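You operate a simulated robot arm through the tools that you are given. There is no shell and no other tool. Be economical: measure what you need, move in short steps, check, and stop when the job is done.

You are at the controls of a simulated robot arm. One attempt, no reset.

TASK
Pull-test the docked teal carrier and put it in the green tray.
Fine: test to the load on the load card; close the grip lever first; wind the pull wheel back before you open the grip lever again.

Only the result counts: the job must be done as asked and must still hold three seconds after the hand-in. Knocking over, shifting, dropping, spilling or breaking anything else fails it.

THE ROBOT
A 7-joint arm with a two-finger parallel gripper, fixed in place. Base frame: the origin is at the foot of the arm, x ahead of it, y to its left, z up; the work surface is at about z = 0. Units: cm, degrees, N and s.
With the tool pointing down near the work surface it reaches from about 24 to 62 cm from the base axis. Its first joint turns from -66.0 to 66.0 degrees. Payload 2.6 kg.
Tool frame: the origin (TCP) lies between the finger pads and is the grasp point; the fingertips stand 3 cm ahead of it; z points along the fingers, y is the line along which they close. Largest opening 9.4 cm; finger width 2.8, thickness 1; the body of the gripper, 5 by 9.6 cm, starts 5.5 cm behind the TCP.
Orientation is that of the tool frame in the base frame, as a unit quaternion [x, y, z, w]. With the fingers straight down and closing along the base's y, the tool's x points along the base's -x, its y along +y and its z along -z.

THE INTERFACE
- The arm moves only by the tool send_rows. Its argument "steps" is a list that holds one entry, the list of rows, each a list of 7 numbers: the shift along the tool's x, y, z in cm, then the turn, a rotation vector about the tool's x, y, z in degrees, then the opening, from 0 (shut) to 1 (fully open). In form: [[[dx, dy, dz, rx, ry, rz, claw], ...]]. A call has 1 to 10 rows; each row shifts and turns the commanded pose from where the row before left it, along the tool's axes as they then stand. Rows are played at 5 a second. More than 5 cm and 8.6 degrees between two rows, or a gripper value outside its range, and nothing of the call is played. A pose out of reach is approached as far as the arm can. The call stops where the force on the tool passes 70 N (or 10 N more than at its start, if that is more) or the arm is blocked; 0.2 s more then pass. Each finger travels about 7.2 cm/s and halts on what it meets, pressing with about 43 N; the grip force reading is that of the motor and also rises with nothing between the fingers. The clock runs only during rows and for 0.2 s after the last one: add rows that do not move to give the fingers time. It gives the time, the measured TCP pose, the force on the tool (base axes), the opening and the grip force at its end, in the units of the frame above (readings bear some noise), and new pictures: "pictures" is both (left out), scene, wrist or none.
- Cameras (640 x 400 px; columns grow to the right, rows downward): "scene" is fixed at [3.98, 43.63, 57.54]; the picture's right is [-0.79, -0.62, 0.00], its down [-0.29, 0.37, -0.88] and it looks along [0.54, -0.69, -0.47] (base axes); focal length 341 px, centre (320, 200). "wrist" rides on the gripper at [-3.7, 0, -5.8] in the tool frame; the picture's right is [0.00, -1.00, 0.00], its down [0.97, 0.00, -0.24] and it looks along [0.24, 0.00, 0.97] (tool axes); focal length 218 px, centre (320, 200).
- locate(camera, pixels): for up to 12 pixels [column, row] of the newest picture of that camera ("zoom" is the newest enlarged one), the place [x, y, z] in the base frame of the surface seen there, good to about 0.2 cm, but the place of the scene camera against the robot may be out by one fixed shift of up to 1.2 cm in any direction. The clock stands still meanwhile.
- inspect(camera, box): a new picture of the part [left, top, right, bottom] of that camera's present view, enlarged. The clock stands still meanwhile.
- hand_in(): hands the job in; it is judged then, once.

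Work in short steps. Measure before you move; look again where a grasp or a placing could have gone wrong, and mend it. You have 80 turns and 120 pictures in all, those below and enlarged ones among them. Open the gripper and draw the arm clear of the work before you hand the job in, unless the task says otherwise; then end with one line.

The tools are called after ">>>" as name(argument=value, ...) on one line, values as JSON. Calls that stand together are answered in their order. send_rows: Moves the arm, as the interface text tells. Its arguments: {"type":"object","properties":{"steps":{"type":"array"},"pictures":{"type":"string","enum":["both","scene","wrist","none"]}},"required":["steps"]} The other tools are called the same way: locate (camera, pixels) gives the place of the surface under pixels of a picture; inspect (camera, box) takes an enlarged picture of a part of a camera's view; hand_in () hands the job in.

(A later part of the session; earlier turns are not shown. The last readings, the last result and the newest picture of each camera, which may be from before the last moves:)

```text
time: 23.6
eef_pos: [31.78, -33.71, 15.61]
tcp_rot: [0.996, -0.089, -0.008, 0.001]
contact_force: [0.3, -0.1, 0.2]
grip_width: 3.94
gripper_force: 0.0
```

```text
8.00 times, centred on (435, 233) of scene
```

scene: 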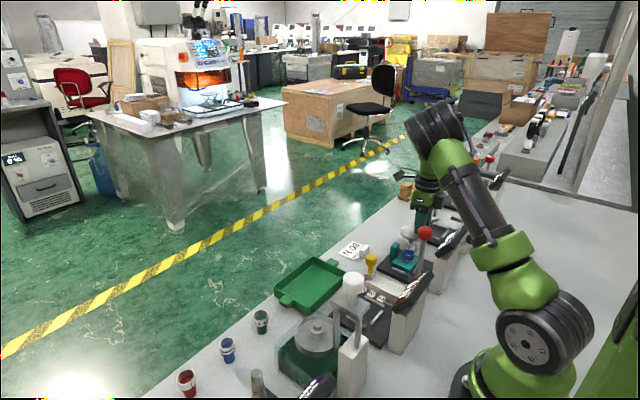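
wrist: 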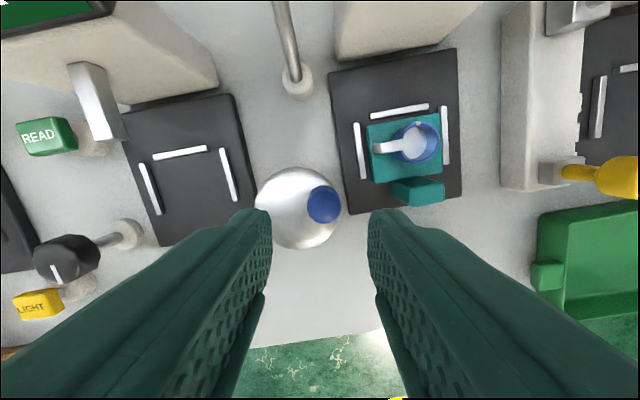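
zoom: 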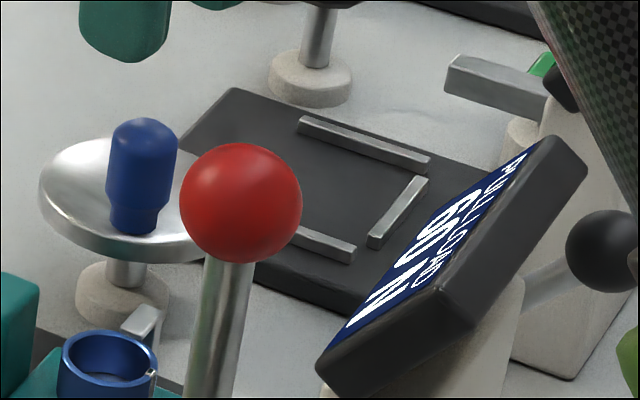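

It reads 60 N and the wheel holds its position. I locate the knob at (324,205) and unwind the yaw by about 125° more so I can regrip the knob with the gripper flipped half a turn.

>>> locate(camera="wrist", pixels=[[324, 200], [322, 208], [256, 200], [300, 250], [296, 169]])

>>> send_rows(steps=[[[0, 0, -0.5, 0, 0, -8.5, 0.42], [0, 0, 0, 0, 0, -8.5, 0.42], [0, 0, 0, 0, 0, -8.5, 0.42], [0, 0, 0, 0, 0, -8.5, 0.42], [0, 0, 0, 0, 0, -8.5, 0.42], [0, 0, 0, 0, 0, -8.5, 0.42], [0, 0, 0, 0, 0, -8.5, 0.42], [0, 0, 0, 0, 0, -8.5, 0.42], [0, 0, 0, 0, 0, -8.5, 0.42], [0, 0, 0, 0, 0, -8.5, 0.42]]], pictures="none")

>>> send_rows(steps=[[[0, 0, 0, 0, 0, -8.5, 0.42], [0, 0, 0, 0, 0, -8.5, 0.42], [0, 0, 0, 0, 0, -8.5, 0.42], [0, 0, 0, 0, 0, -8.5, 0.42], [0, 0, 0, 0, 0, 0, 0.42]]], pictures="wrist")

```text
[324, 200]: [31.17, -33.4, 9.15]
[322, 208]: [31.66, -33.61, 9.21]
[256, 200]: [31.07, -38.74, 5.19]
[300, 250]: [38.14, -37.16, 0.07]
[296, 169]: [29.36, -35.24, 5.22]
```

```text
time: 25.9
eef_pos: [31.74, -33.64, 16.18]
tcp_rot: [0.794, 0.608, -0.006, -0.005]
contact_force: [0.2, 0.0, 0.0]
grip_width: 3.96
gripper_force: 0.0
```

```text
time: 27.1
eef_pos: [31.76, -33.81, 16.12]
tcp_rot: [0.582, 0.813, -0.004, -0.006]
contact_force: [0.2, 0.6, -0.7]
grip_width: 3.93
gripper_force: 0.1
```

wrist: 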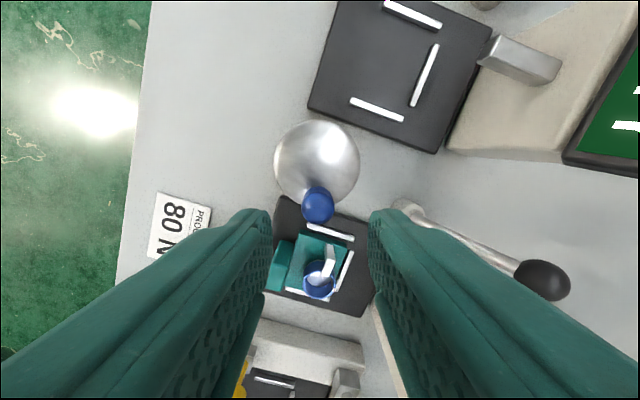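

I relocate the knob at (318,203).

>>> locate(camera="wrist", pixels=[[318, 198], [318, 206], [306, 203], [330, 203]])

>>> inspect(camera="wrist", box=[260, 110, 380, 230])

```text
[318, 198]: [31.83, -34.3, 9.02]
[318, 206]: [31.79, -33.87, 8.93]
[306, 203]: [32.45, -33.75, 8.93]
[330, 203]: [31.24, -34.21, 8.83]
```

```text
3.33 times, centred on (320, 170) of wrist
```

zoom: 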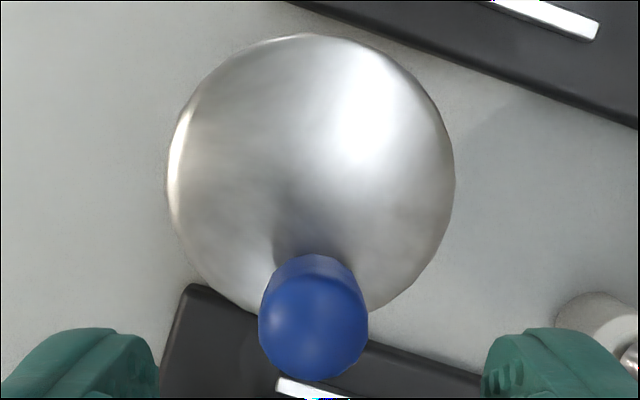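

The knob centre is ≈(31.7,-33.8), right beneath the TCP. I descend 7.4 cm and close.

>>> send_rows(steps=[[[0, 0, 3, 0, 0, 0, 0.42], [0, 0, 2.5, 0, 0, 0, 0.42], [0, 0, 1.85, 0, 0, 0, 0.42], [0, 0, 0, 0, 0, 0, 0.42], [0, 0, 0, 0, 0, 0, 0.1], [0, 0, 0, 0, 0, 0, 0.1], [0, 0, 0, 0, 0, 0, 0.1]]], pictures="wrist")

>>> inspect(camera="scene", box=[400, 208, 470, 258])

```text
time: 28.6
eef_pos: [31.64, -33.65, 8.83]
tcp_rot: [0.583, 0.812, -0.004, -0.006]
contact_force: [0.8, 1.6, -4.6]
grip_width: 2.2
gripper_force: 45.5
```

wrist: 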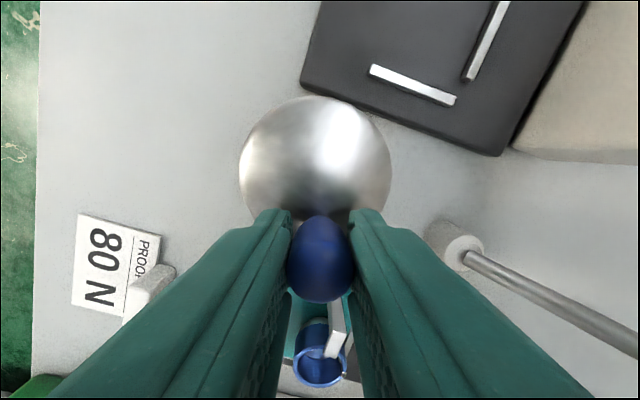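

```text
8.00 times, centred on (435, 233) of scene
```

zoom: 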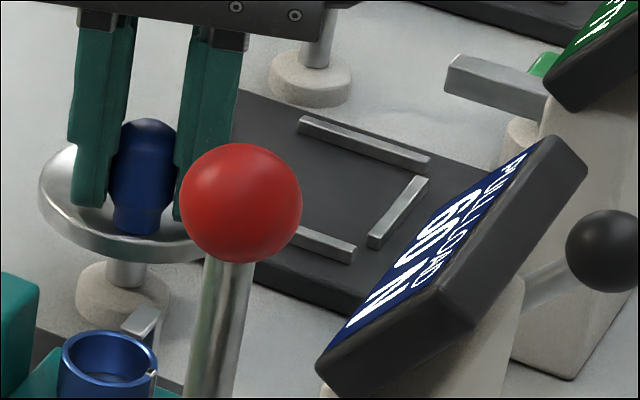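

Gripped, display visible with 60 N. I continue clockwise 16° (now +y in the tool frame).

>>> send_rows(steps=[[[-0.02, 0.33, 0, 0, 0, 8, 0.1], [-0.02, 0.33, 0, 0, 0, 8, 0.1]]], pictures="none")

>>> inspect(camera="scene", box=[400, 208, 470, 258])

```text
time: 29.2
eef_pos: [32.23, -33.5, 8.8]
tcp_rot: [0.692, 0.722, -0.004, -0.008]
contact_force: [-4.1, 9.5, 1.5]
grip_width: 2.22
gripper_force: 44.7
```

```text
8.00 times, centred on (435, 233) of scene
```

zoom: 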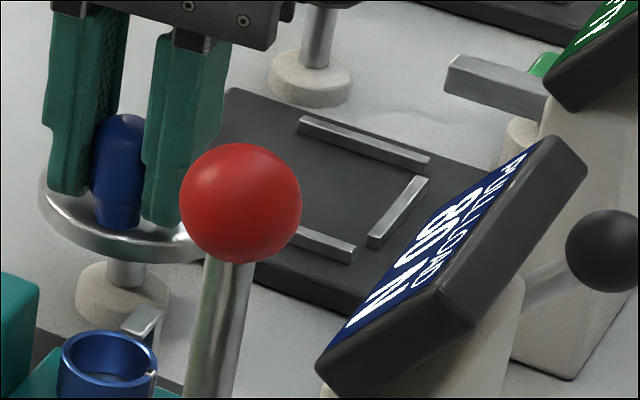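

>>> inspect(camera="scene", box=[435, 218, 465, 248])

```text
13.33 times, centred on (450, 233) of scene
```

zoom: 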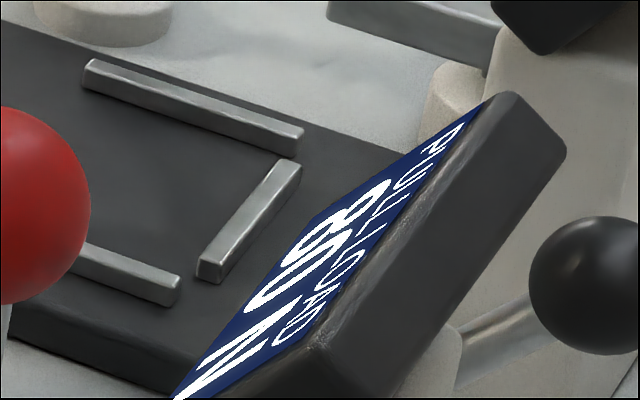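

It reads 80 N at ~261°. The transitions fit 72° per 20 N with rounding, so the centre of 80 N lies at ~288°; I go 24° further to sit in it and hold a moment.

>>> send_rows(steps=[[[-0.02, 0.33, 0, 0, 0, 8, 0.1], [-0.02, 0.33, 0, 0, 0, 8, 0.1], [-0.02, 0.33, 0, 0, 0, 8, 0.1], [0, 0, 0, 0, 0, 0, 0.1], [0, 0, 0, 0, 0, 0, 0.1], [0, 0, 0, 0, 0, 0, 0.1], [0, 0, 0, 0, 0, 0, 0.1]]], pictures="none")

>>> inspect(camera="scene", box=[400, 208, 470, 258])

```text
time: 30.9
eef_pos: [33.25, -33.67, 8.69]
tcp_rot: [0.826, 0.564, -0.006, -0.007]
contact_force: [-3.5, 18.1, -12.0]
grip_width: 2.19
gripper_force: 44.8
```

```text
8.00 times, centred on (435, 233) of scene
```

zoom: 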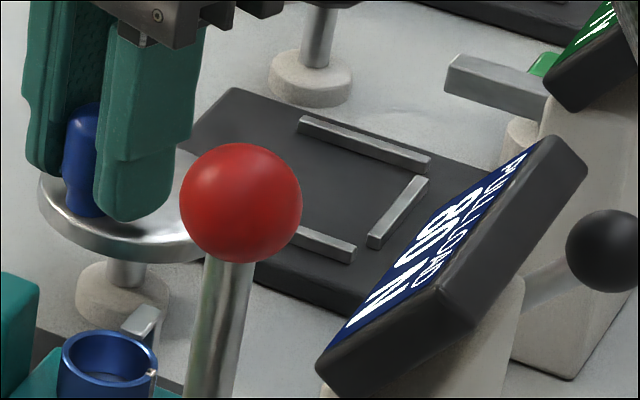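

Steady at 80 N. Now I wind back counter-clockwise, 80° in this call.

>>> send_rows(steps=[[[-0.02, -0.33, 0, 0, 0, -8, 0.1], [-0.02, -0.33, 0, 0, 0, -8, 0.1], [-0.02, -0.33, 0, 0, 0, -8, 0.1], [-0.02, -0.33, 0, 0, 0, -8, 0.1], [-0.02, -0.33, 0, 0, 0, -8, 0.1], [-0.02, -0.33, 0, 0, 0, -8, 0.1], [-0.02, -0.33, 0, 0, 0, -8, 0.1], [-0.02, -0.33, 0, 0, 0, -8, 0.1]]], pictures="none")

```text
time: 32.6
eef_pos: [30.68, -34.41, 8.97]
tcp_rot: [0.401, 0.916, -0.005, -0.006]
contact_force: [10.1, -13.3, -25.3]
grip_width: 2.18
gripper_force: 44.4
```

At ~217°; slight upward drift is corrected as I go another 48°.

>>> send_rows(steps=[[[-0.04, -0.33, 0.1, 0, 0, -8, 0.1], [-0.04, -0.33, 0.1, 0, 0, -8, 0.1], [-0.03, -0.33, 0.03, 0, 0, -8, 0.1], [-0.03, -0.33, 0, 0, 0, -8, 0.1], [-0.03, -0.33, 0, 0, 0, -8, 0.1], [-0.03, -0.33, 0, 0, 0, -8, 0.1], [0, 0, 0, 0, 0, 0, 0.1]]], pictures="both")

>>> inspect(camera="scene", box=[400, 208, 470, 258])

```text
time: 34.2
eef_pos: [30.15, -36.04, 8.85]
tcp_rot: [-0.007, 1.0, -0.001, -0.006]
contact_force: [5.0, -2.4, 29.7]
grip_width: 2.17
gripper_force: 45.3
```

scene: 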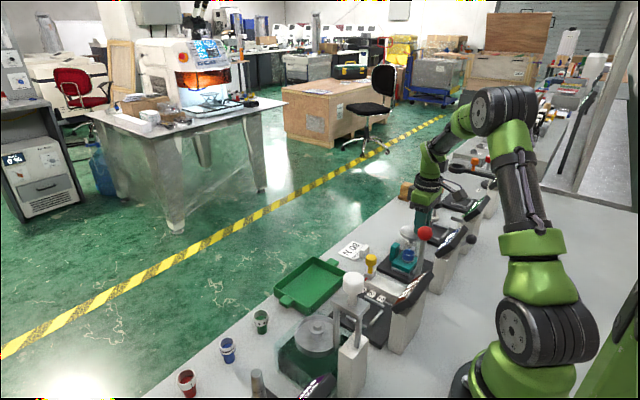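
wrist: 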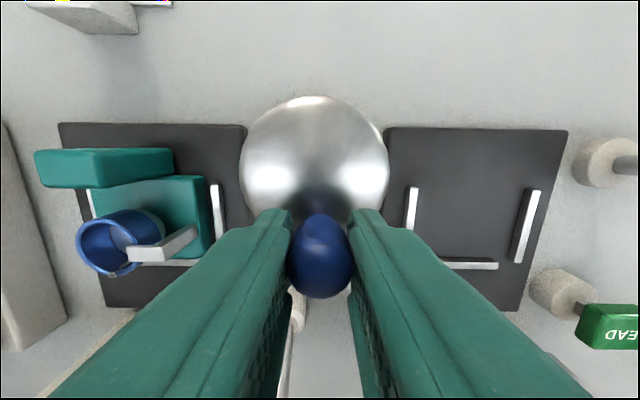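

```text
8.00 times, centred on (435, 233) of scene
```

zoom: 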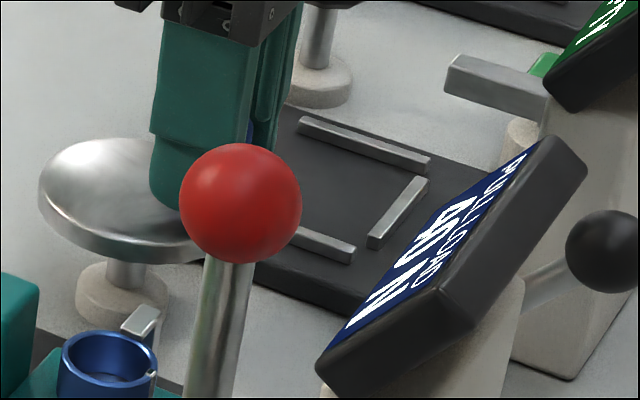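

40 N at 177°, going down. I continue counter-clockwise 56° with slight upward easing.

>>> send_rows(steps=[[[-0.03, -0.33, -0.1, 0, 0, -8, 0.1], [-0.03, -0.33, -0.05, 0, 0, -8, 0.1], [-0.03, -0.33, 0, 0, 0, -8, 0.1], [-0.03, -0.33, 0, 0, 0, -8, 0.1], [-0.03, -0.33, 0, 0, 0, -8, 0.1], [-0.03, -0.33, 0, 0, 0, -8, 0.1], [-0.03, -0.33, 0, 0, 0, -8, 0.1]]], pictures="scene")

```text
time: 35.9
eef_pos: [31.28, -37.94, 8.87]
tcp_rot: [-0.477, 0.879, 0.004, -0.006]
contact_force: [11.9, 11.9, 19.6]
grip_width: 2.18
gripper_force: 45.0
```

scene: 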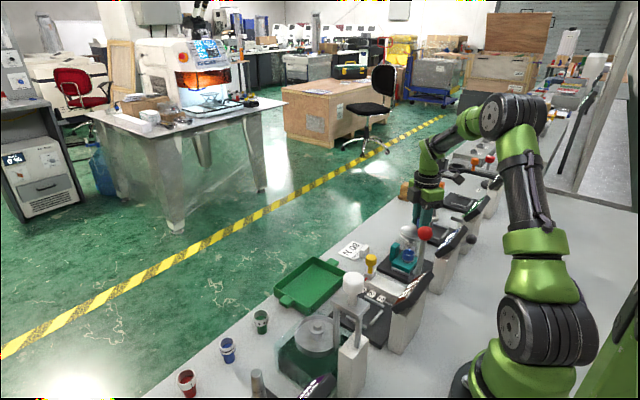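

Tracking well at ~124°. Continue 48°.

>>> send_rows(steps=[[[-0.03, -0.33, -0.08, 0, 0, -8, 0.1], [-0.03, -0.33, 0, 0, 0, -8, 0.1], [-0.03, -0.33, 0, 0, 0, -8, 0.1], [-0.03, -0.33, 0, 0, 0, -8, 0.1], [-0.03, -0.33, 0, 0, 0, -8, 0.1], [-0.03, -0.33, 0, 0, 0, -8, 0.1]]], pictures="scene")

>>> inspect(camera="scene", box=[400, 208, 470, 258])

```text
time: 37.2
eef_pos: [33.01, -38.18, 8.81]
tcp_rot: [0.792, -0.61, -0.006, 0.004]
contact_force: [2.1, 12.3, 10.4]
grip_width: 2.21
gripper_force: 45.6
```

scene: 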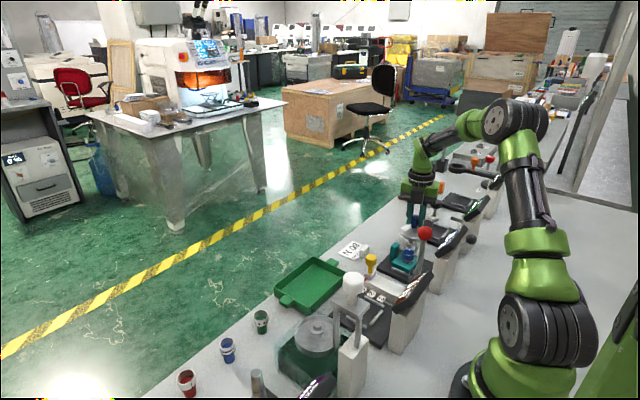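

```text
8.00 times, centred on (435, 233) of scene
```

zoom: 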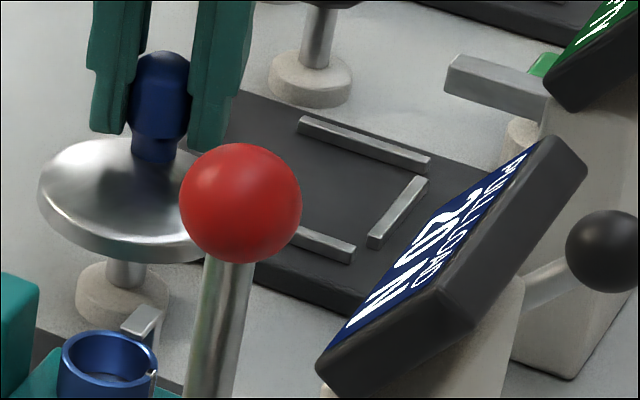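

20 N at ~81°. Continue 48°.

>>> send_rows(steps=[[[-0.03, -0.33, 0, 0, 0, -8, 0.1], [-0.03, -0.33, 0, 0, 0, -8, 0.1], [-0.03, -0.33, 0, 0, 0, -8, 0.1], [-0.03, -0.33, 0, 0, 0, -8, 0.1], [-0.03, -0.33, 0, 0, 0, -8, 0.1], [-0.03, -0.33, 0, 0, 0, -8, 0.1]]], pictures="scene")

```text
time: 38.0
eef_pos: [34.62, -37.03, 8.31]
tcp_rot: [0.881, -0.472, 0.0, 0.018]
contact_force: [-7.1, 1.1, 4.9]
grip_width: 2.24
gripper_force: 45.1
out of reach, approached as far as the arm can: row 2, 3
stopped in row 3: the force on the tool passed its limit (the readings are from after the stop); the commanded pose is now the measured one
```

scene: 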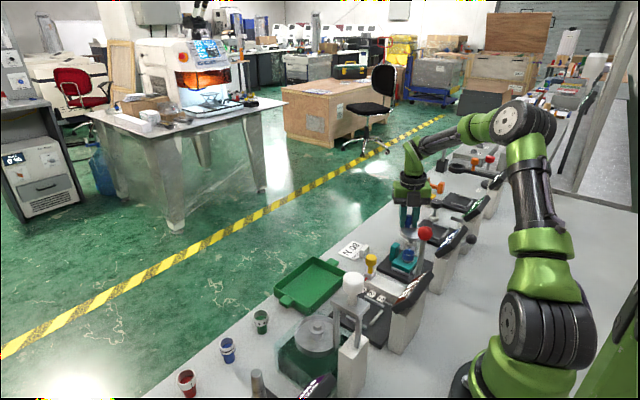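

The wrist reached its joint limit at ~30° wheel angle. I finish the last 30° by translating along the arc without turning the gripper, letting the knob slip in the grip, and ease upward.

>>> send_rows(steps=[[[0, 0, -0.35, 0, 0, 0, 0.1], [-0.142, -0.383, 0, 0, 0, 0, 0.1], [-0.269, -0.299, 0, 0, 0, 0, 0.1], [-0.319, -0.26, 0, 0, 0, 0, 0.1], [0, 0, 0, 0, 0, 0, 0.1]]], pictures="wrist")

>>> inspect(camera="scene", box=[400, 208, 470, 258])

```text
time: 39.2
eef_pos: [34.83, -35.76, 8.33]
tcp_rot: [0.881, -0.473, -0.001, 0.019]
contact_force: [-23.8, -3.6, 25.6]
grip_width: 2.21
gripper_force: 45.1
out of reach, approached as far as the arm can: row 1
```

wrist: 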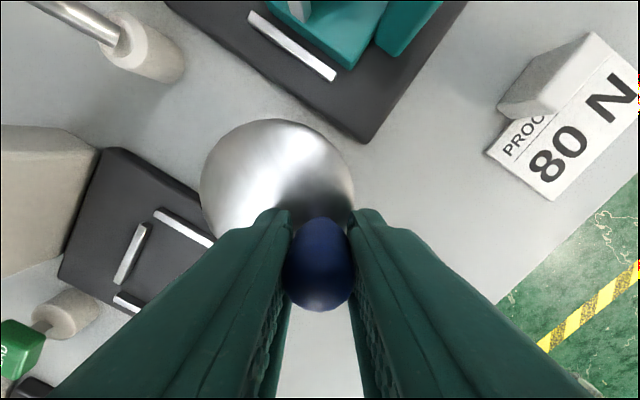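

```text
8.00 times, centred on (435, 233) of scene
```

zoom: 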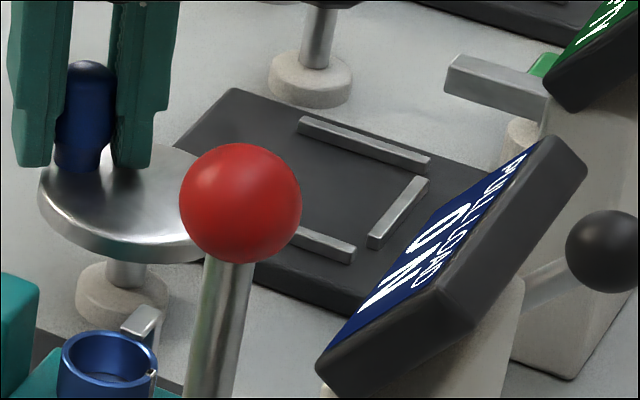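

0 N and the knob is back at its original place. I release, rise and unwind the wrist back toward yaw 0.

>>> send_rows(steps=[[[0, 0, 0, 0, 0, 0, 0.45], [0, 0, 0, 0, 0, 0, 0.45], [0, 0, -2, 0, 0, 8, 0.45], [0, 0, -3, 0, 0, 8, 0.45], [0, 0, -3, 0, 0, 8, 0.45], [0, 0, -3, 0, 0, 8.5, 0.45], [0, 0, 0, 0, 0, 8.5, 0.45], [0, 0, 0, 0, 0, 8.5, 0.45], [0, 0, 0, 0, 0, 8.5, 0.45], [0, 0, 0, 0, 0, 8.5, 0.45]]], pictures="none")

>>> send_rows(steps=[[[0, 0, 0, 0, 0, 8.5, 0.45], [0, 0, 0, 0, 0, 8.5, 0.45], [0, 0, 0, 0, 0, 8.5, 0.45], [0, 0, 0, 0, 0, 8.5, 0.45], [0, 0, 0, 0, 0, 8, 0.45], [0, 0, 0, 0, 0, 8, 0.45], [0, 0, 0, 0, 0, 7.5, 0.45], [0, 0, 0, 0, 0, 0, 0.45]]], pictures="both")

```text
time: 41.4
eef_pos: [35.25, -35.37, 19.18]
tcp_rot: [-0.478, 0.878, -0.011, -0.017]
contact_force: [-0.6, 0.1, -0.4]
grip_width: 4.23
gripper_force: 0.1
```

```text
time: 43.2
eef_pos: [35.1, -35.42, 19.17]
tcp_rot: [0.004, 1.0, -0.017, -0.009]
contact_force: [-0.1, -0.3, -1.0]
grip_width: 4.24
gripper_force: 0.0
```

scene: 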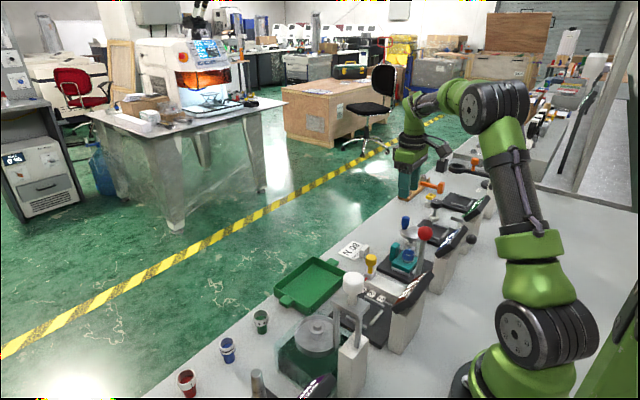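
wrist: 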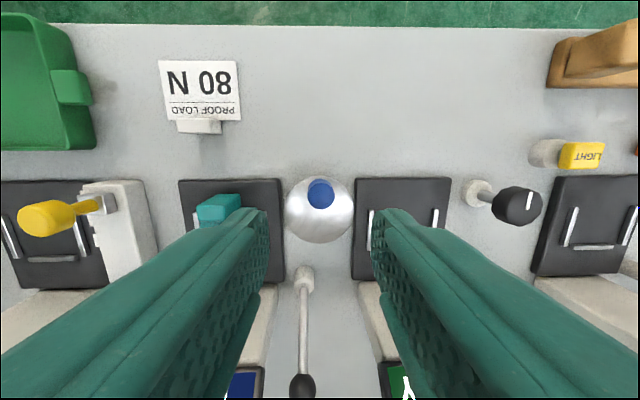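

The view is clear; the lever ball is still down at (302,385). I correct the slight tilt and go above the lever ball at about (16.5,-33.95).

>>> send_rows(steps=[[[0, 0, -1.5, -1.95, -1.03, 0, 0.45], [4.6, 0.35, 0, 0, 0, 0, 0.45], [4.6, 0.35, 0, 0, 0, 0, 0.45], [4.6, 0.35, 0, 0, 0, 0, 0.45], [4.4, 0.35, 0, 0, 0, 0, 0.45], [0, 0, 0, 0, 0, 0, 0.45]]], pictures="wrist")

```text
time: 44.6
eef_pos: [17.29, -33.81, 20.65]
tcp_rot: [0.002, 1.0, 0.001, -0.001]
contact_force: [0.9, -0.6, -0.5]
grip_width: 4.23
gripper_force: 0.1
```

wrist: 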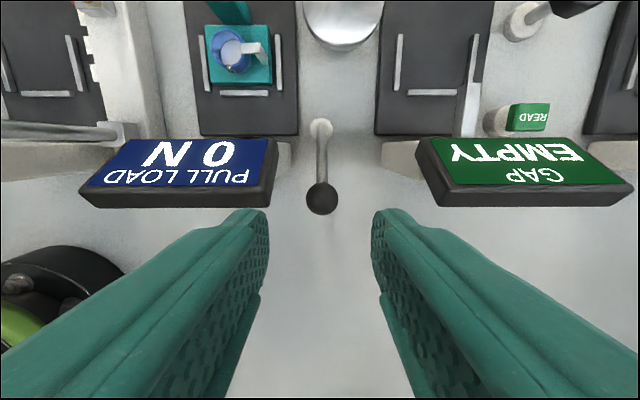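

The display reads 0 N. I locate the ball at (321,198).

>>> locate(camera="wrist", pixels=[[321, 198], [321, 208], [308, 198], [334, 198], [321, 187]])

```text
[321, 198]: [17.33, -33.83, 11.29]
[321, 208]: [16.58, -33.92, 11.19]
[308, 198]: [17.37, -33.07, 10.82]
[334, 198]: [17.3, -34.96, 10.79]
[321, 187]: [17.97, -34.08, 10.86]
```

Ball centre ≈ (16.9,-33.95,10.2). I descend and grip it.

>>> send_rows(steps=[[[0.4, -0.13, 3, 0, 0, 0, 0.45], [0, 0, 3, 0, 0, 0, 0.45], [0, 0, 2.5, 0, 0, 0, 0.45], [0, 0, 1.7, 0, 0, 0, 0.45], [0, 0, 0, 0, 0, 0, 0.45], [0, 0, 0, 0, 0, 0, 0.15], [0, 0, 0, 0, 0, 0, 0.15], [0, 0, 0, 0, 0, 0, 0.15]]], pictures="wrist")

```text
time: 45.1
eef_pos: [16.79, -34.21, 17.9]
tcp_rot: [0.006, 1.0, -0.007, 0.006]
contact_force: [-7.5, 12.2, 15.3]
grip_width: 4.85
gripper_force: 5.8
stopped in row 2: the force on the tool passed its limit (the readings are from after the stop); the commanded pose is now the measured one
```

wrist: 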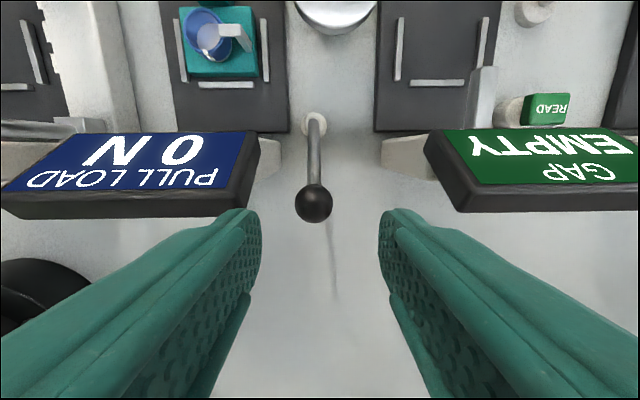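

Contact: the left finger came onto the edge of the PULL LOAD display casing at (245,205). I back up, and narrow the opening.

>>> send_rows(steps=[[[0, 0, -2.5, 0, 0, 0, 0.45], [0, 0, 0, 0, 0, 0, 0.36], [0, 0, 0, 0, 0, 0, 0.36]]], pictures="both")

>>> inspect(camera="scene", box=[400, 208, 480, 268])

>>> locate(camera="wrist", pixels=[[262, 195], [270, 150], [240, 200], [318, 200], [440, 200]])

```text
time: 45.9
eef_pos: [16.79, -34.44, 20.33]
tcp_rot: [0.006, 1.0, -0.008, 0.007]
contact_force: [-0.3, 0.1, -0.2]
grip_width: 3.39
gripper_force: 0.1
```

scene: 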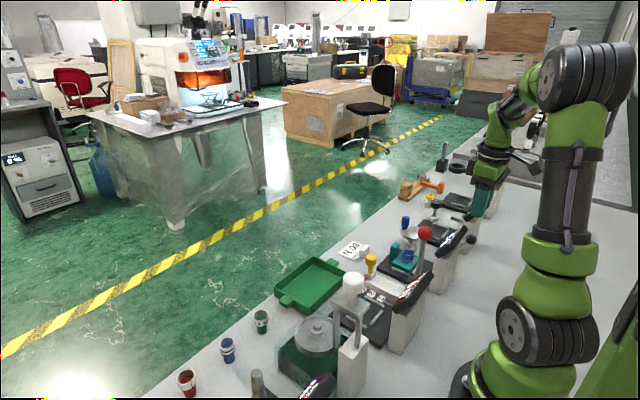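
wrist: 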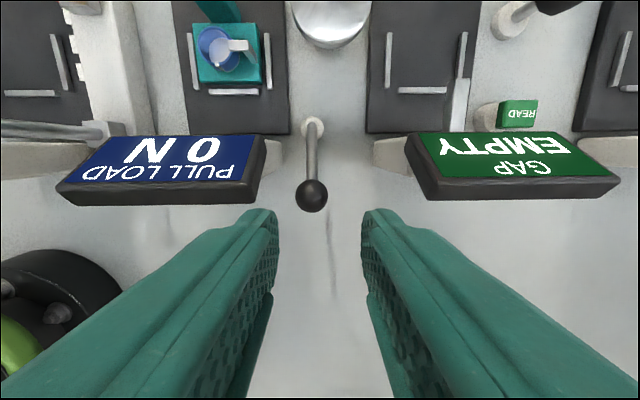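

```text
6.67 times, centred on (440, 238) of scene
```

zoom: 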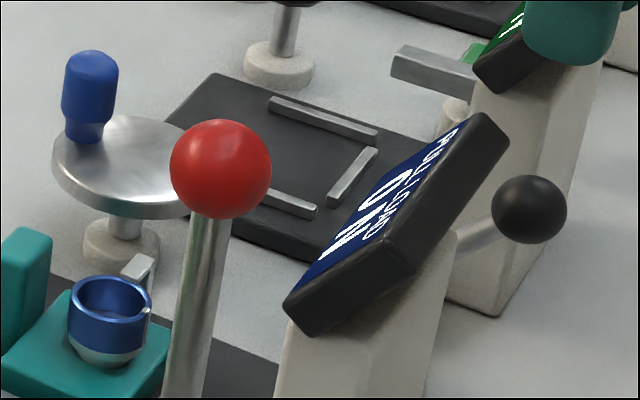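

```text
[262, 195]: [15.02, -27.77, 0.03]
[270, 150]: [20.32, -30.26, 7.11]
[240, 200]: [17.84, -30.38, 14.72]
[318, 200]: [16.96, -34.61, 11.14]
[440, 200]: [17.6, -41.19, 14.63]
```

The display did not move. With opening 3.3 cm, I go down at (16.4,-34.15), clearing the casing edge by about 0.5 cm, after correcting the tilt.

>>> send_rows(steps=[[[0.35, 0.29, 0, -0.92, 0.8, 0, 0.355], [0, 0, 0, 0, 0, 0, 0.355], [0, 0, 2, 0, 0, 0, 0.355], [0, 0, 2, 0, 0, 0, 0.355], [0, 0, 2, 0, 0, 0, 0.355]]], pictures="wrist")

```text
time: 47.1
eef_pos: [16.4, -34.13, 14.28]
tcp_rot: [0.006, 1.0, -0.001, 0.0]
contact_force: [-0.2, -1.5, 0.9]
grip_width: 3.31
gripper_force: 0.1
```

wrist: 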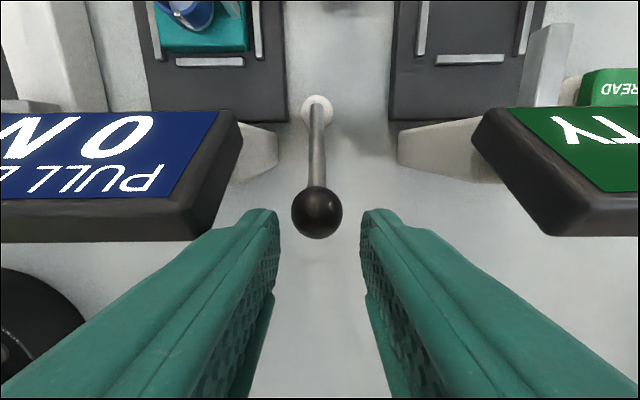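

Passed cleanly, with the ball centred at (317,212). I go down 3.9 cm and close.

>>> send_rows(steps=[[[0, 0, 2, 0, 0, 0, 0.355], [-0.2, 0, 1.8, 0, 0, 0, 0.355], [0, 0, 0, 0, 0, 0, 0.355], [0, 0, 0, 0, 0, 0, 0.15], [0, 0, 0, 0, 0, 0, 0.15], [0, 0, 0, 0, 0, 0, 0.15]]], pictures="wrist")

```text
time: 48.5
eef_pos: [16.62, -34.07, 10.34]
tcp_rot: [0.005, 1.0, 0.002, 0.001]
contact_force: [11.6, 8.8, -4.7]
grip_width: 2.54
gripper_force: 44.7
```

wrist: 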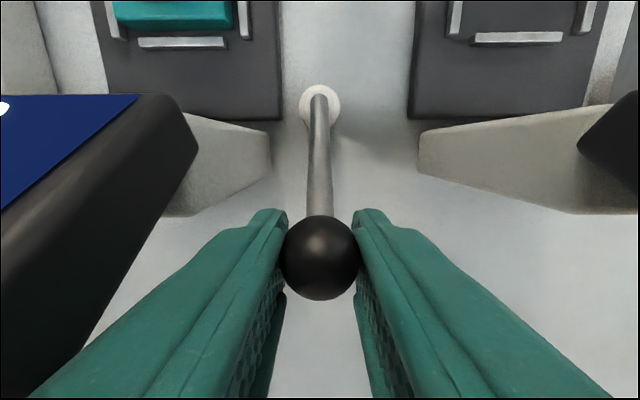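

Ball gripped. I move the lever back along the reverse arc.

>>> send_rows(steps=[[[-0.4, 0, -0.32, 0, 0, 0, 0.15], [-0.4, 0, -0.32, 0, 0, 0, 0.15], [-0.45, 0, -0.3, 0, 0, 0, 0.15], [-0.5, 0, -0.25, 0, 0, 0, 0.15], [-0.5, 0, -0.2, 0, 0, 0, 0.15], [-0.5, 0, -0.12, 0, 0, 0, 0.15], [-0.5, 0, -0.1, 0, 0, 0, 0.15], [-0.5, 0, -0.1, 0, 0, 0, 0.15]]], pictures="wrist")

```text
time: 50.3
eef_pos: [20.29, -33.98, 12.27]
tcp_rot: [0.006, 1.0, 0.002, -0.002]
contact_force: [-24.2, 21.0, 22.2]
grip_width: 2.54
gripper_force: 45.0
```

wrist: 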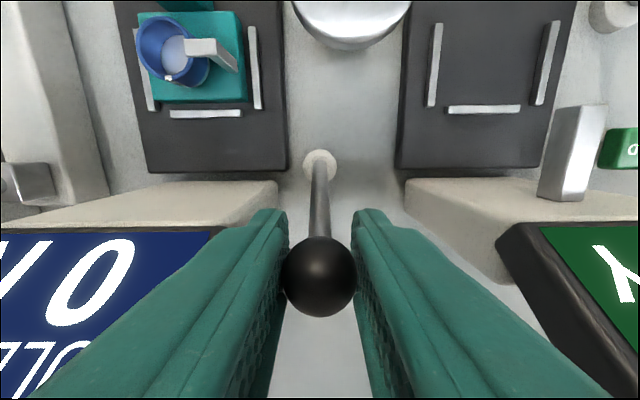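

Lever is coming back smoothly. Continue to the upright stop (~x 23).

>>> send_rows(steps=[[[-0.5, 0.1, 0, 0, 0, 0, 0.15], [-0.5, 0.1, -0.05, 0, 0, 0, 0.15], [-0.5, 0, -0.05, 0, 0, 0, 0.15], [-0.5, 0, 0, 0, 0, 0, 0.15], [-0.4, 0, 0, 0, 0, 0, 0.15], [-0.4, 0, 0, 0, 0, 0, 0.15], [-0.3, 0, 0, 0, 0, 0, 0.15]]], pictures="none")

```text
time: 51.9
eef_pos: [22.93, -34.02, 12.35]
tcp_rot: [0.01, 1.0, 0.002, -0.008]
contact_force: [-47.6, 19.8, 24.8]
grip_width: 2.53
gripper_force: 45.0
```

At x≈22.9 with -48 N, the lever is back on its upright stop. I release with limited opening and rise.

>>> send_rows(steps=[[[0.25, 0, 0, 0, 0, 0, 0.15], [0, 0, 0, 0, 0, 0, 0.36], [0, 0, 0, 0, 0, 0, 0.36], [0, 0, -3, 0, 0, 0, 0.36], [0, 0, -4, 0, 0, 0, 0.36], [0, 0, -4, 0, 0, 0, 0.36], [-3, 3, -2, 0, 0, 0, 0.45], [-3, 3.5, 0, 0, 0, 0, 0.45], [0, 0, 0, 0, 0, 0, 0.45]]], pictures="wrist")

>>> inspect(camera="scene", box=[380, 208, 480, 278])

```text
time: 53.9
eef_pos: [29.17, -27.51, 25.21]
tcp_rot: [0.006, 1.0, 0.0, -0.001]
contact_force: [1.1, 0.7, 0.5]
grip_width: 4.22
gripper_force: 0.0
```

wrist: 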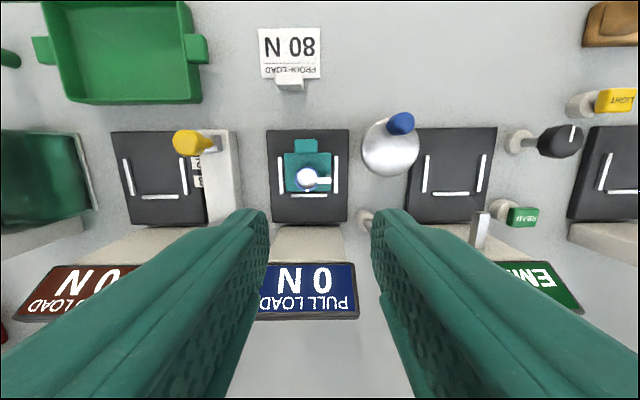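

```text
5.71 times, centred on (430, 243) of scene
```

zoom: 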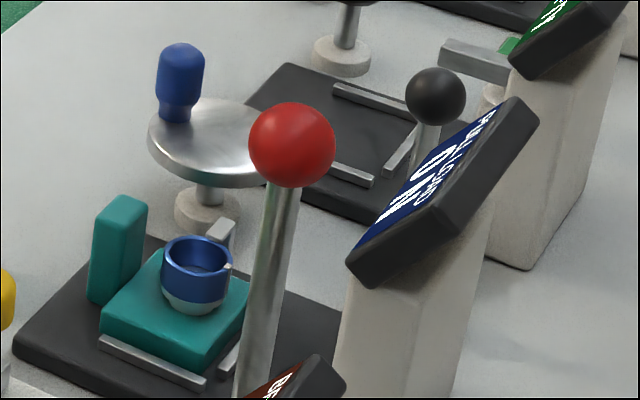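

Lever is upright and the display shows 0 N. Now I measure the carrier's tab (306,146), mug, guides and the tray.

>>> inspect(camera="wrist", box=[250, 115, 370, 235])

>>> locate(camera="wrist", pixels=[[306, 146], [297, 144], [316, 144], [306, 140], [308, 178], [290, 185], [281, 175], [336, 175], [275, 140], [340, 215], [310, 194], [325, 180]])

>>> locate(camera="wrist", pixels=[[125, 50], [60, 98], [198, 98], [181, 8], [45, 10], [80, 85], [180, 85], [150, 30]])

```text
3.33 times, centred on (310, 175) of wrist
```

zoom: 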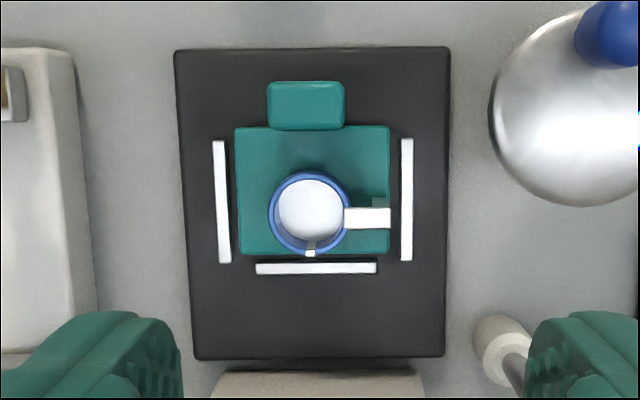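

```text
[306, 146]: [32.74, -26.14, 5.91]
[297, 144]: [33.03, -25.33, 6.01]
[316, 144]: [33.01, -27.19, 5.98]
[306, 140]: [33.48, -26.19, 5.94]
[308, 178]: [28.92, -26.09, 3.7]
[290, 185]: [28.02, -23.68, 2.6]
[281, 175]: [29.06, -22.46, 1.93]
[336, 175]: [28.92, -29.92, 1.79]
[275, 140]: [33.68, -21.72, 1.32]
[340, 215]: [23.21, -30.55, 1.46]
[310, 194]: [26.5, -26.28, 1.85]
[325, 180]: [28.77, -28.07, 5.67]
```

```text
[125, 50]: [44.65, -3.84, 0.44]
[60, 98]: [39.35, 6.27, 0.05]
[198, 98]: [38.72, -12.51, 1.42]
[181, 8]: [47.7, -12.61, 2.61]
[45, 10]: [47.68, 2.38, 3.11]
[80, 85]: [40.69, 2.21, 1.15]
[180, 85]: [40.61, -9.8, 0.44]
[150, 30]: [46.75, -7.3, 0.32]
```

Tab: y -25.1…-27.3, x ≈32.1…33.5, top z 6.0; dock plate z 1.4; base plate top 2.6. I check the tall white-topped object near the path and descend to the tab with narrow opening.

>>> locate(camera="scene", pixels=[[354, 281], [317, 328], [371, 262], [310, 280], [360, 315]])

>>> send_rows(steps=[[[-4.03, 1.31, 0, 0, 0, -0.7, 0.4], [0, 0, 4, 0, 0, 0, 0.4], [0, 0, 4, 0, 0, 0, 0.4], [0, 0, 4, 0, 0, 0, 0.4], [0, 0, 3, 0, 0, 0, 0.4], [0, 0, 0, 0, 0, 0, 0.4]]], pictures="both")

```text
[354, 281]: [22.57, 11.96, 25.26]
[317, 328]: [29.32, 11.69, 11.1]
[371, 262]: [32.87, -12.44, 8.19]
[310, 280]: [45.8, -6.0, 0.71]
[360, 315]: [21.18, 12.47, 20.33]
```

```text
time: 55.3
eef_pos: [33.13, -26.27, 10.2]
tcp_rot: [0.001, 1.0, -0.001, 0.0]
contact_force: [0.3, 0.4, 0.9]
grip_width: 3.76
gripper_force: 0.1
```

scene: 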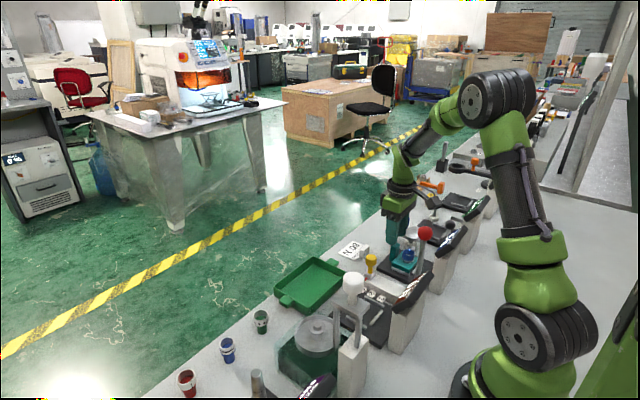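
wrist: 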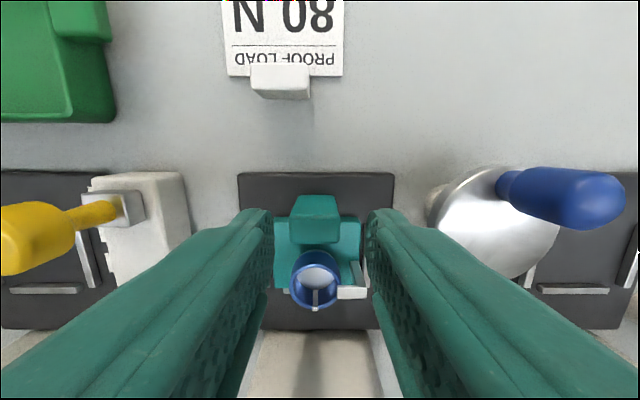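

The tab is centred between the fingers at (316,215); the tall white-topped object is at y≈+12, off my path. I descend 4.6 cm and close.

>>> send_rows(steps=[[[0, 0, 2.5, 0, 0, 0, 0.4], [0, 0, 2.1, 0, 0, 0, 0.4], [0, 0, 0, 0, 0, 0, 0.4], [0, 0, 0, 0, 0, 0, 0.05], [0, 0, 0, 0, 0, 0, 0.05], [0, 0, 0, 0, 0, 0, 0.05]]], pictures="wrist")

```text
time: 56.7
eef_pos: [33.23, -26.36, 5.72]
tcp_rot: [0.0, 1.0, 0.0, -0.001]
contact_force: [-0.2, 0.3, 0.4]
grip_width: 2.95
gripper_force: 42.9
```

wrist: 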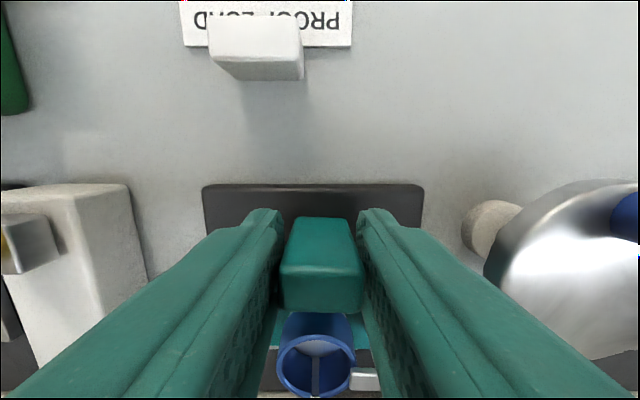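

Grip 43 N on the tab at width 2.95. I lift slowly 2 cm and check.

>>> send_rows(steps=[[[0, 0, 0, 0, 0, 0, 0.05], [0, 0, -0.5, 0, 0, 0, 0.05], [0, 0, -0.5, 0, 0, 0, 0.05], [0, 0, -1, 0, 0, 0, 0.05], [0, 0, -1, 0, 0, 0, 0.05], [0, 0, 0, 0, 0, 0, 0.05]]], pictures="both")

>>> inspect(camera="scene", box=[360, 208, 460, 278])

```text
time: 58.1
eef_pos: [33.33, -26.29, 8.59]
tcp_rot: [0.0, 1.0, -0.001, -0.001]
contact_force: [-0.3, -0.1, -1.0]
grip_width: 2.96
gripper_force: 43.0
```

scene: 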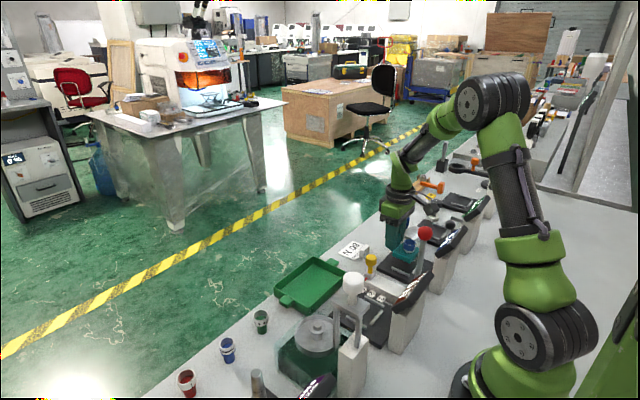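
wrist: 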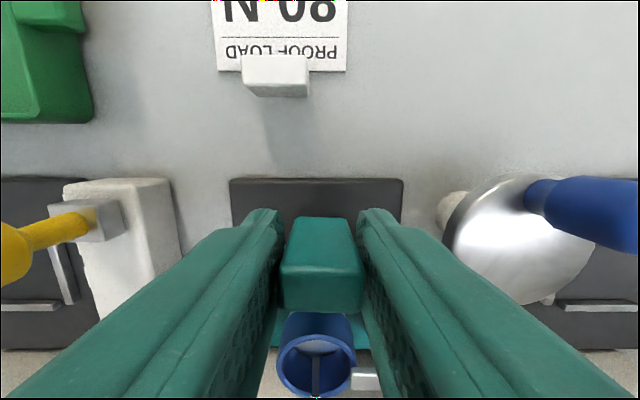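

```text
5.71 times, centred on (410, 243) of scene
```

zoom: 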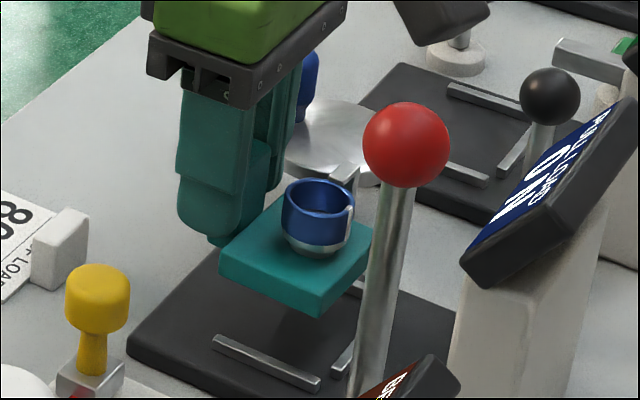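

The carrier is lifted level. I raise it to z≈17 and carry it forward, clear of everything, in moderate steps.

>>> send_rows(steps=[[[0, 0, -2, 0, 0, 0, 0.05], [0, 0, -2.5, 0, 0, 0, 0.05], [0, 0, -2.5, 0, 0, 0, 0.05], [-2, 0, -1.5, 0, 0, 0, 0.05], [-2.5, 0, 0, 0, 0, 0, 0.05], [-2.5, 1, 0, 0, 0, 0, 0.05], [-2, 2, 0, 0, 0, 0, 0.05], [-1.5, 2.5, 0, 0, 0, 0, 0.05], [-0.4, 2.5, 0, 0, 0, 0, 0.05]]], pictures="none")

>>> send_rows(steps=[[[0, 2.5, 0, 0, 0, 0, 0.05], [0, 2.5, 0, 0, 0, 0, 0.05], [0, 2.5, 0, 0, 0, 0, 0.05], [0, 2.5, 0, 0, 0, 0, 0.05], [0, 1.8, 0, 0, 0, 0, 0.05], [0, 0, 0, 0, 0, 0, 0.05]]], pictures="both")

```text
time: 60.1
eef_pos: [44.17, -18.12, 17.25]
tcp_rot: [0.0, 1.0, -0.001, -0.001]
contact_force: [-0.2, 0.6, -1.2]
grip_width: 2.97
gripper_force: 43.3
```

```text
time: 61.5
eef_pos: [44.24, -6.56, 17.34]
tcp_rot: [0.0, 1.0, -0.001, -0.001]
contact_force: [0.2, 0.1, -1.8]
grip_width: 2.96
gripper_force: 42.9
```

scene: 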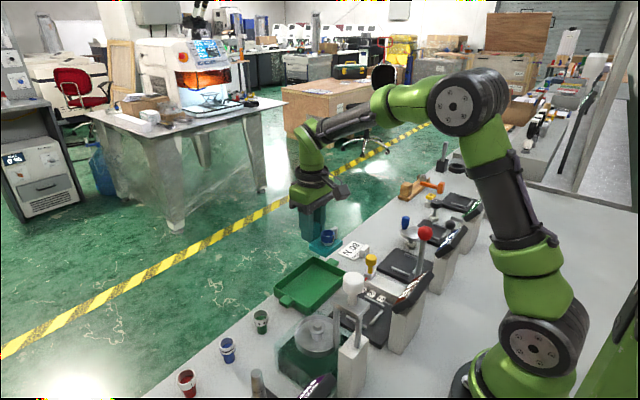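
wrist: 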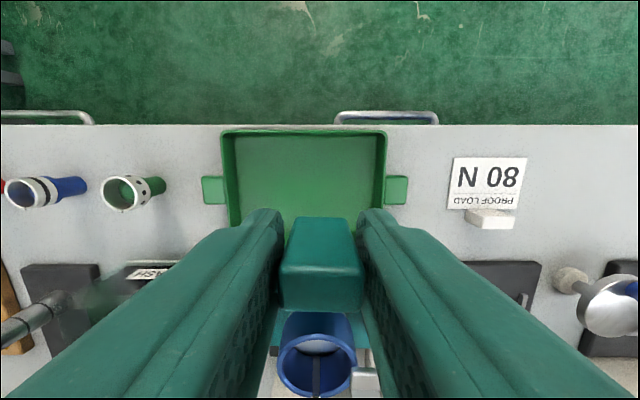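

Carrier held over the tray. I measure the tray's inside (columns 235–375, from row 135).

>>> locate(camera="wrist", pixels=[[310, 132], [310, 150], [310, 190], [245, 150], [370, 150], [224, 150], [386, 150], [233, 200], [245, 195], [374, 200]])

>>> locate(camera="scene", pixels=[[310, 258], [344, 268], [304, 314], [277, 292], [310, 285], [318, 300]])

```text
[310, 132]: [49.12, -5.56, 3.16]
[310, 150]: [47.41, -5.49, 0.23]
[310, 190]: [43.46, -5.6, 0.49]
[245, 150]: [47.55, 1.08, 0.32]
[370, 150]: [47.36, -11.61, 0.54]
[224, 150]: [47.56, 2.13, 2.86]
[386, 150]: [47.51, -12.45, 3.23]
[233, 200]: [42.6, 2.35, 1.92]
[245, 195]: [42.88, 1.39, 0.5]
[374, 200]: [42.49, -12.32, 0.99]
```

```text
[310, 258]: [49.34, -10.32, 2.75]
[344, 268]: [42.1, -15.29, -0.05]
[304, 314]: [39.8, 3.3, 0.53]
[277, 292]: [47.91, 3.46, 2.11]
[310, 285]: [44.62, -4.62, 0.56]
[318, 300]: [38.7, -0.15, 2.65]
```

The tray interior is ≈ x 39.6–48.7, y -12.3–2.3, floor z 0.45, so the 6 cm carrier fits unrotated with TCP at (46.6,-5.3). I move there and descend to z≈6.3.

>>> send_rows(steps=[[[-2.35, 1.25, 0, 0, 0, 0, 0.05], [0, 0, 2.5, 0, 0, 0, 0.05], [0, 0, 2.5, 0, 0, 0, 0.05], [0, 0, 2.5, 0, 0, 0, 0.05], [0, 0, 2, 0, 0, 0, 0.05], [0, 0, 1.5, 0, 0, 0, 0.05], [0, 0, 0, 0, 0, 0, 0.05]]], pictures="both")

>>> inspect(camera="scene", box=[260, 218, 370, 318])

```text
time: 63.1
eef_pos: [46.48, -5.12, 6.09]
tcp_rot: [0.0, 1.0, 0.0, -0.001]
contact_force: [1.1, 0.0, -1.7]
grip_width: 2.95
gripper_force: 43.0
```

scene: 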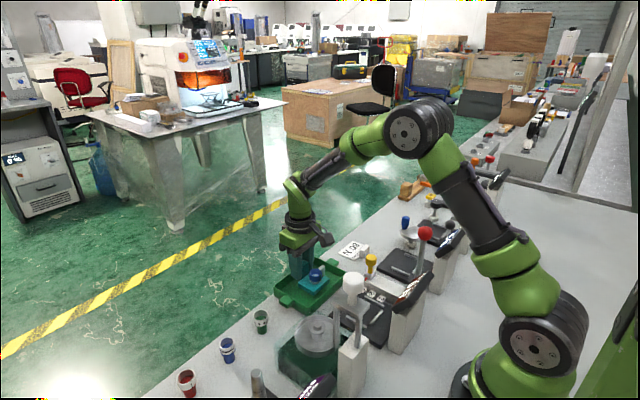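
wrist: 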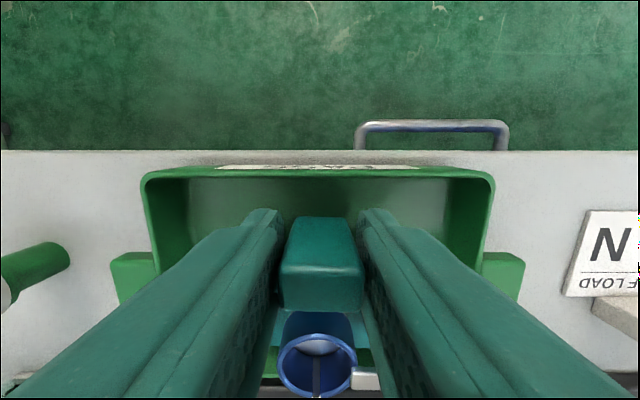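

```text
4.00 times, centred on (315, 268) of scene
```

zoom: 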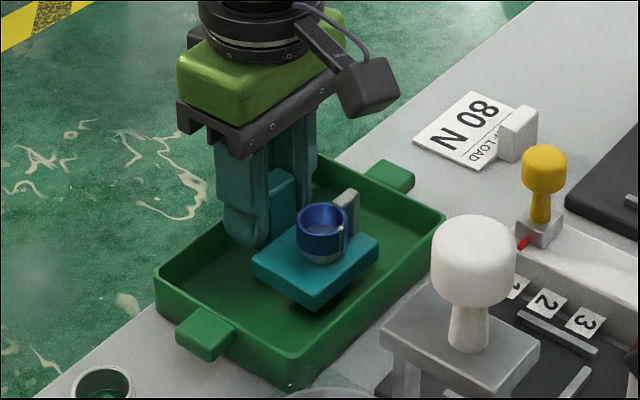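

The carrier is inside the walls. I lower it slowly to the floor.

>>> send_rows(steps=[[[0, 0, 0.5, 0, 0, 0, 0.05], [0, 0, 0.4, 0, 0, 0, 0.05], [0, 0, 0.2, 0, 0, 0, 0.05], [0, 0, 0.1, 0, 0, 0, 0.05], [0, 0, 0, 0, 0, 0, 0.05]]], pictures="none")

```text
time: 64.3
eef_pos: [46.48, -5.0, 5.07]
tcp_rot: [0.0, 1.0, 0.0, -0.001]
contact_force: [-0.2, -0.5, -0.9]
grip_width: 2.95
gripper_force: 43.1
```

Not yet in contact; I go on in 0.1 cm steps.

>>> send_rows(steps=[[[0, 0, 0.1, 0, 0, 0, 0.05], [0, 0, 0.1, 0, 0, 0, 0.05], [0, 0, 0.1, 0, 0, 0, 0.05], [0, 0, 0, 0, 0, 0, 0.05]]], pictures="none")

```text
time: 65.3
eef_pos: [46.55, -5.2, 4.77]
tcp_rot: [-0.001, 1.0, 0.0, -0.001]
contact_force: [-3.6, -0.6, 15.1]
grip_width: 2.96
gripper_force: 43.3
```

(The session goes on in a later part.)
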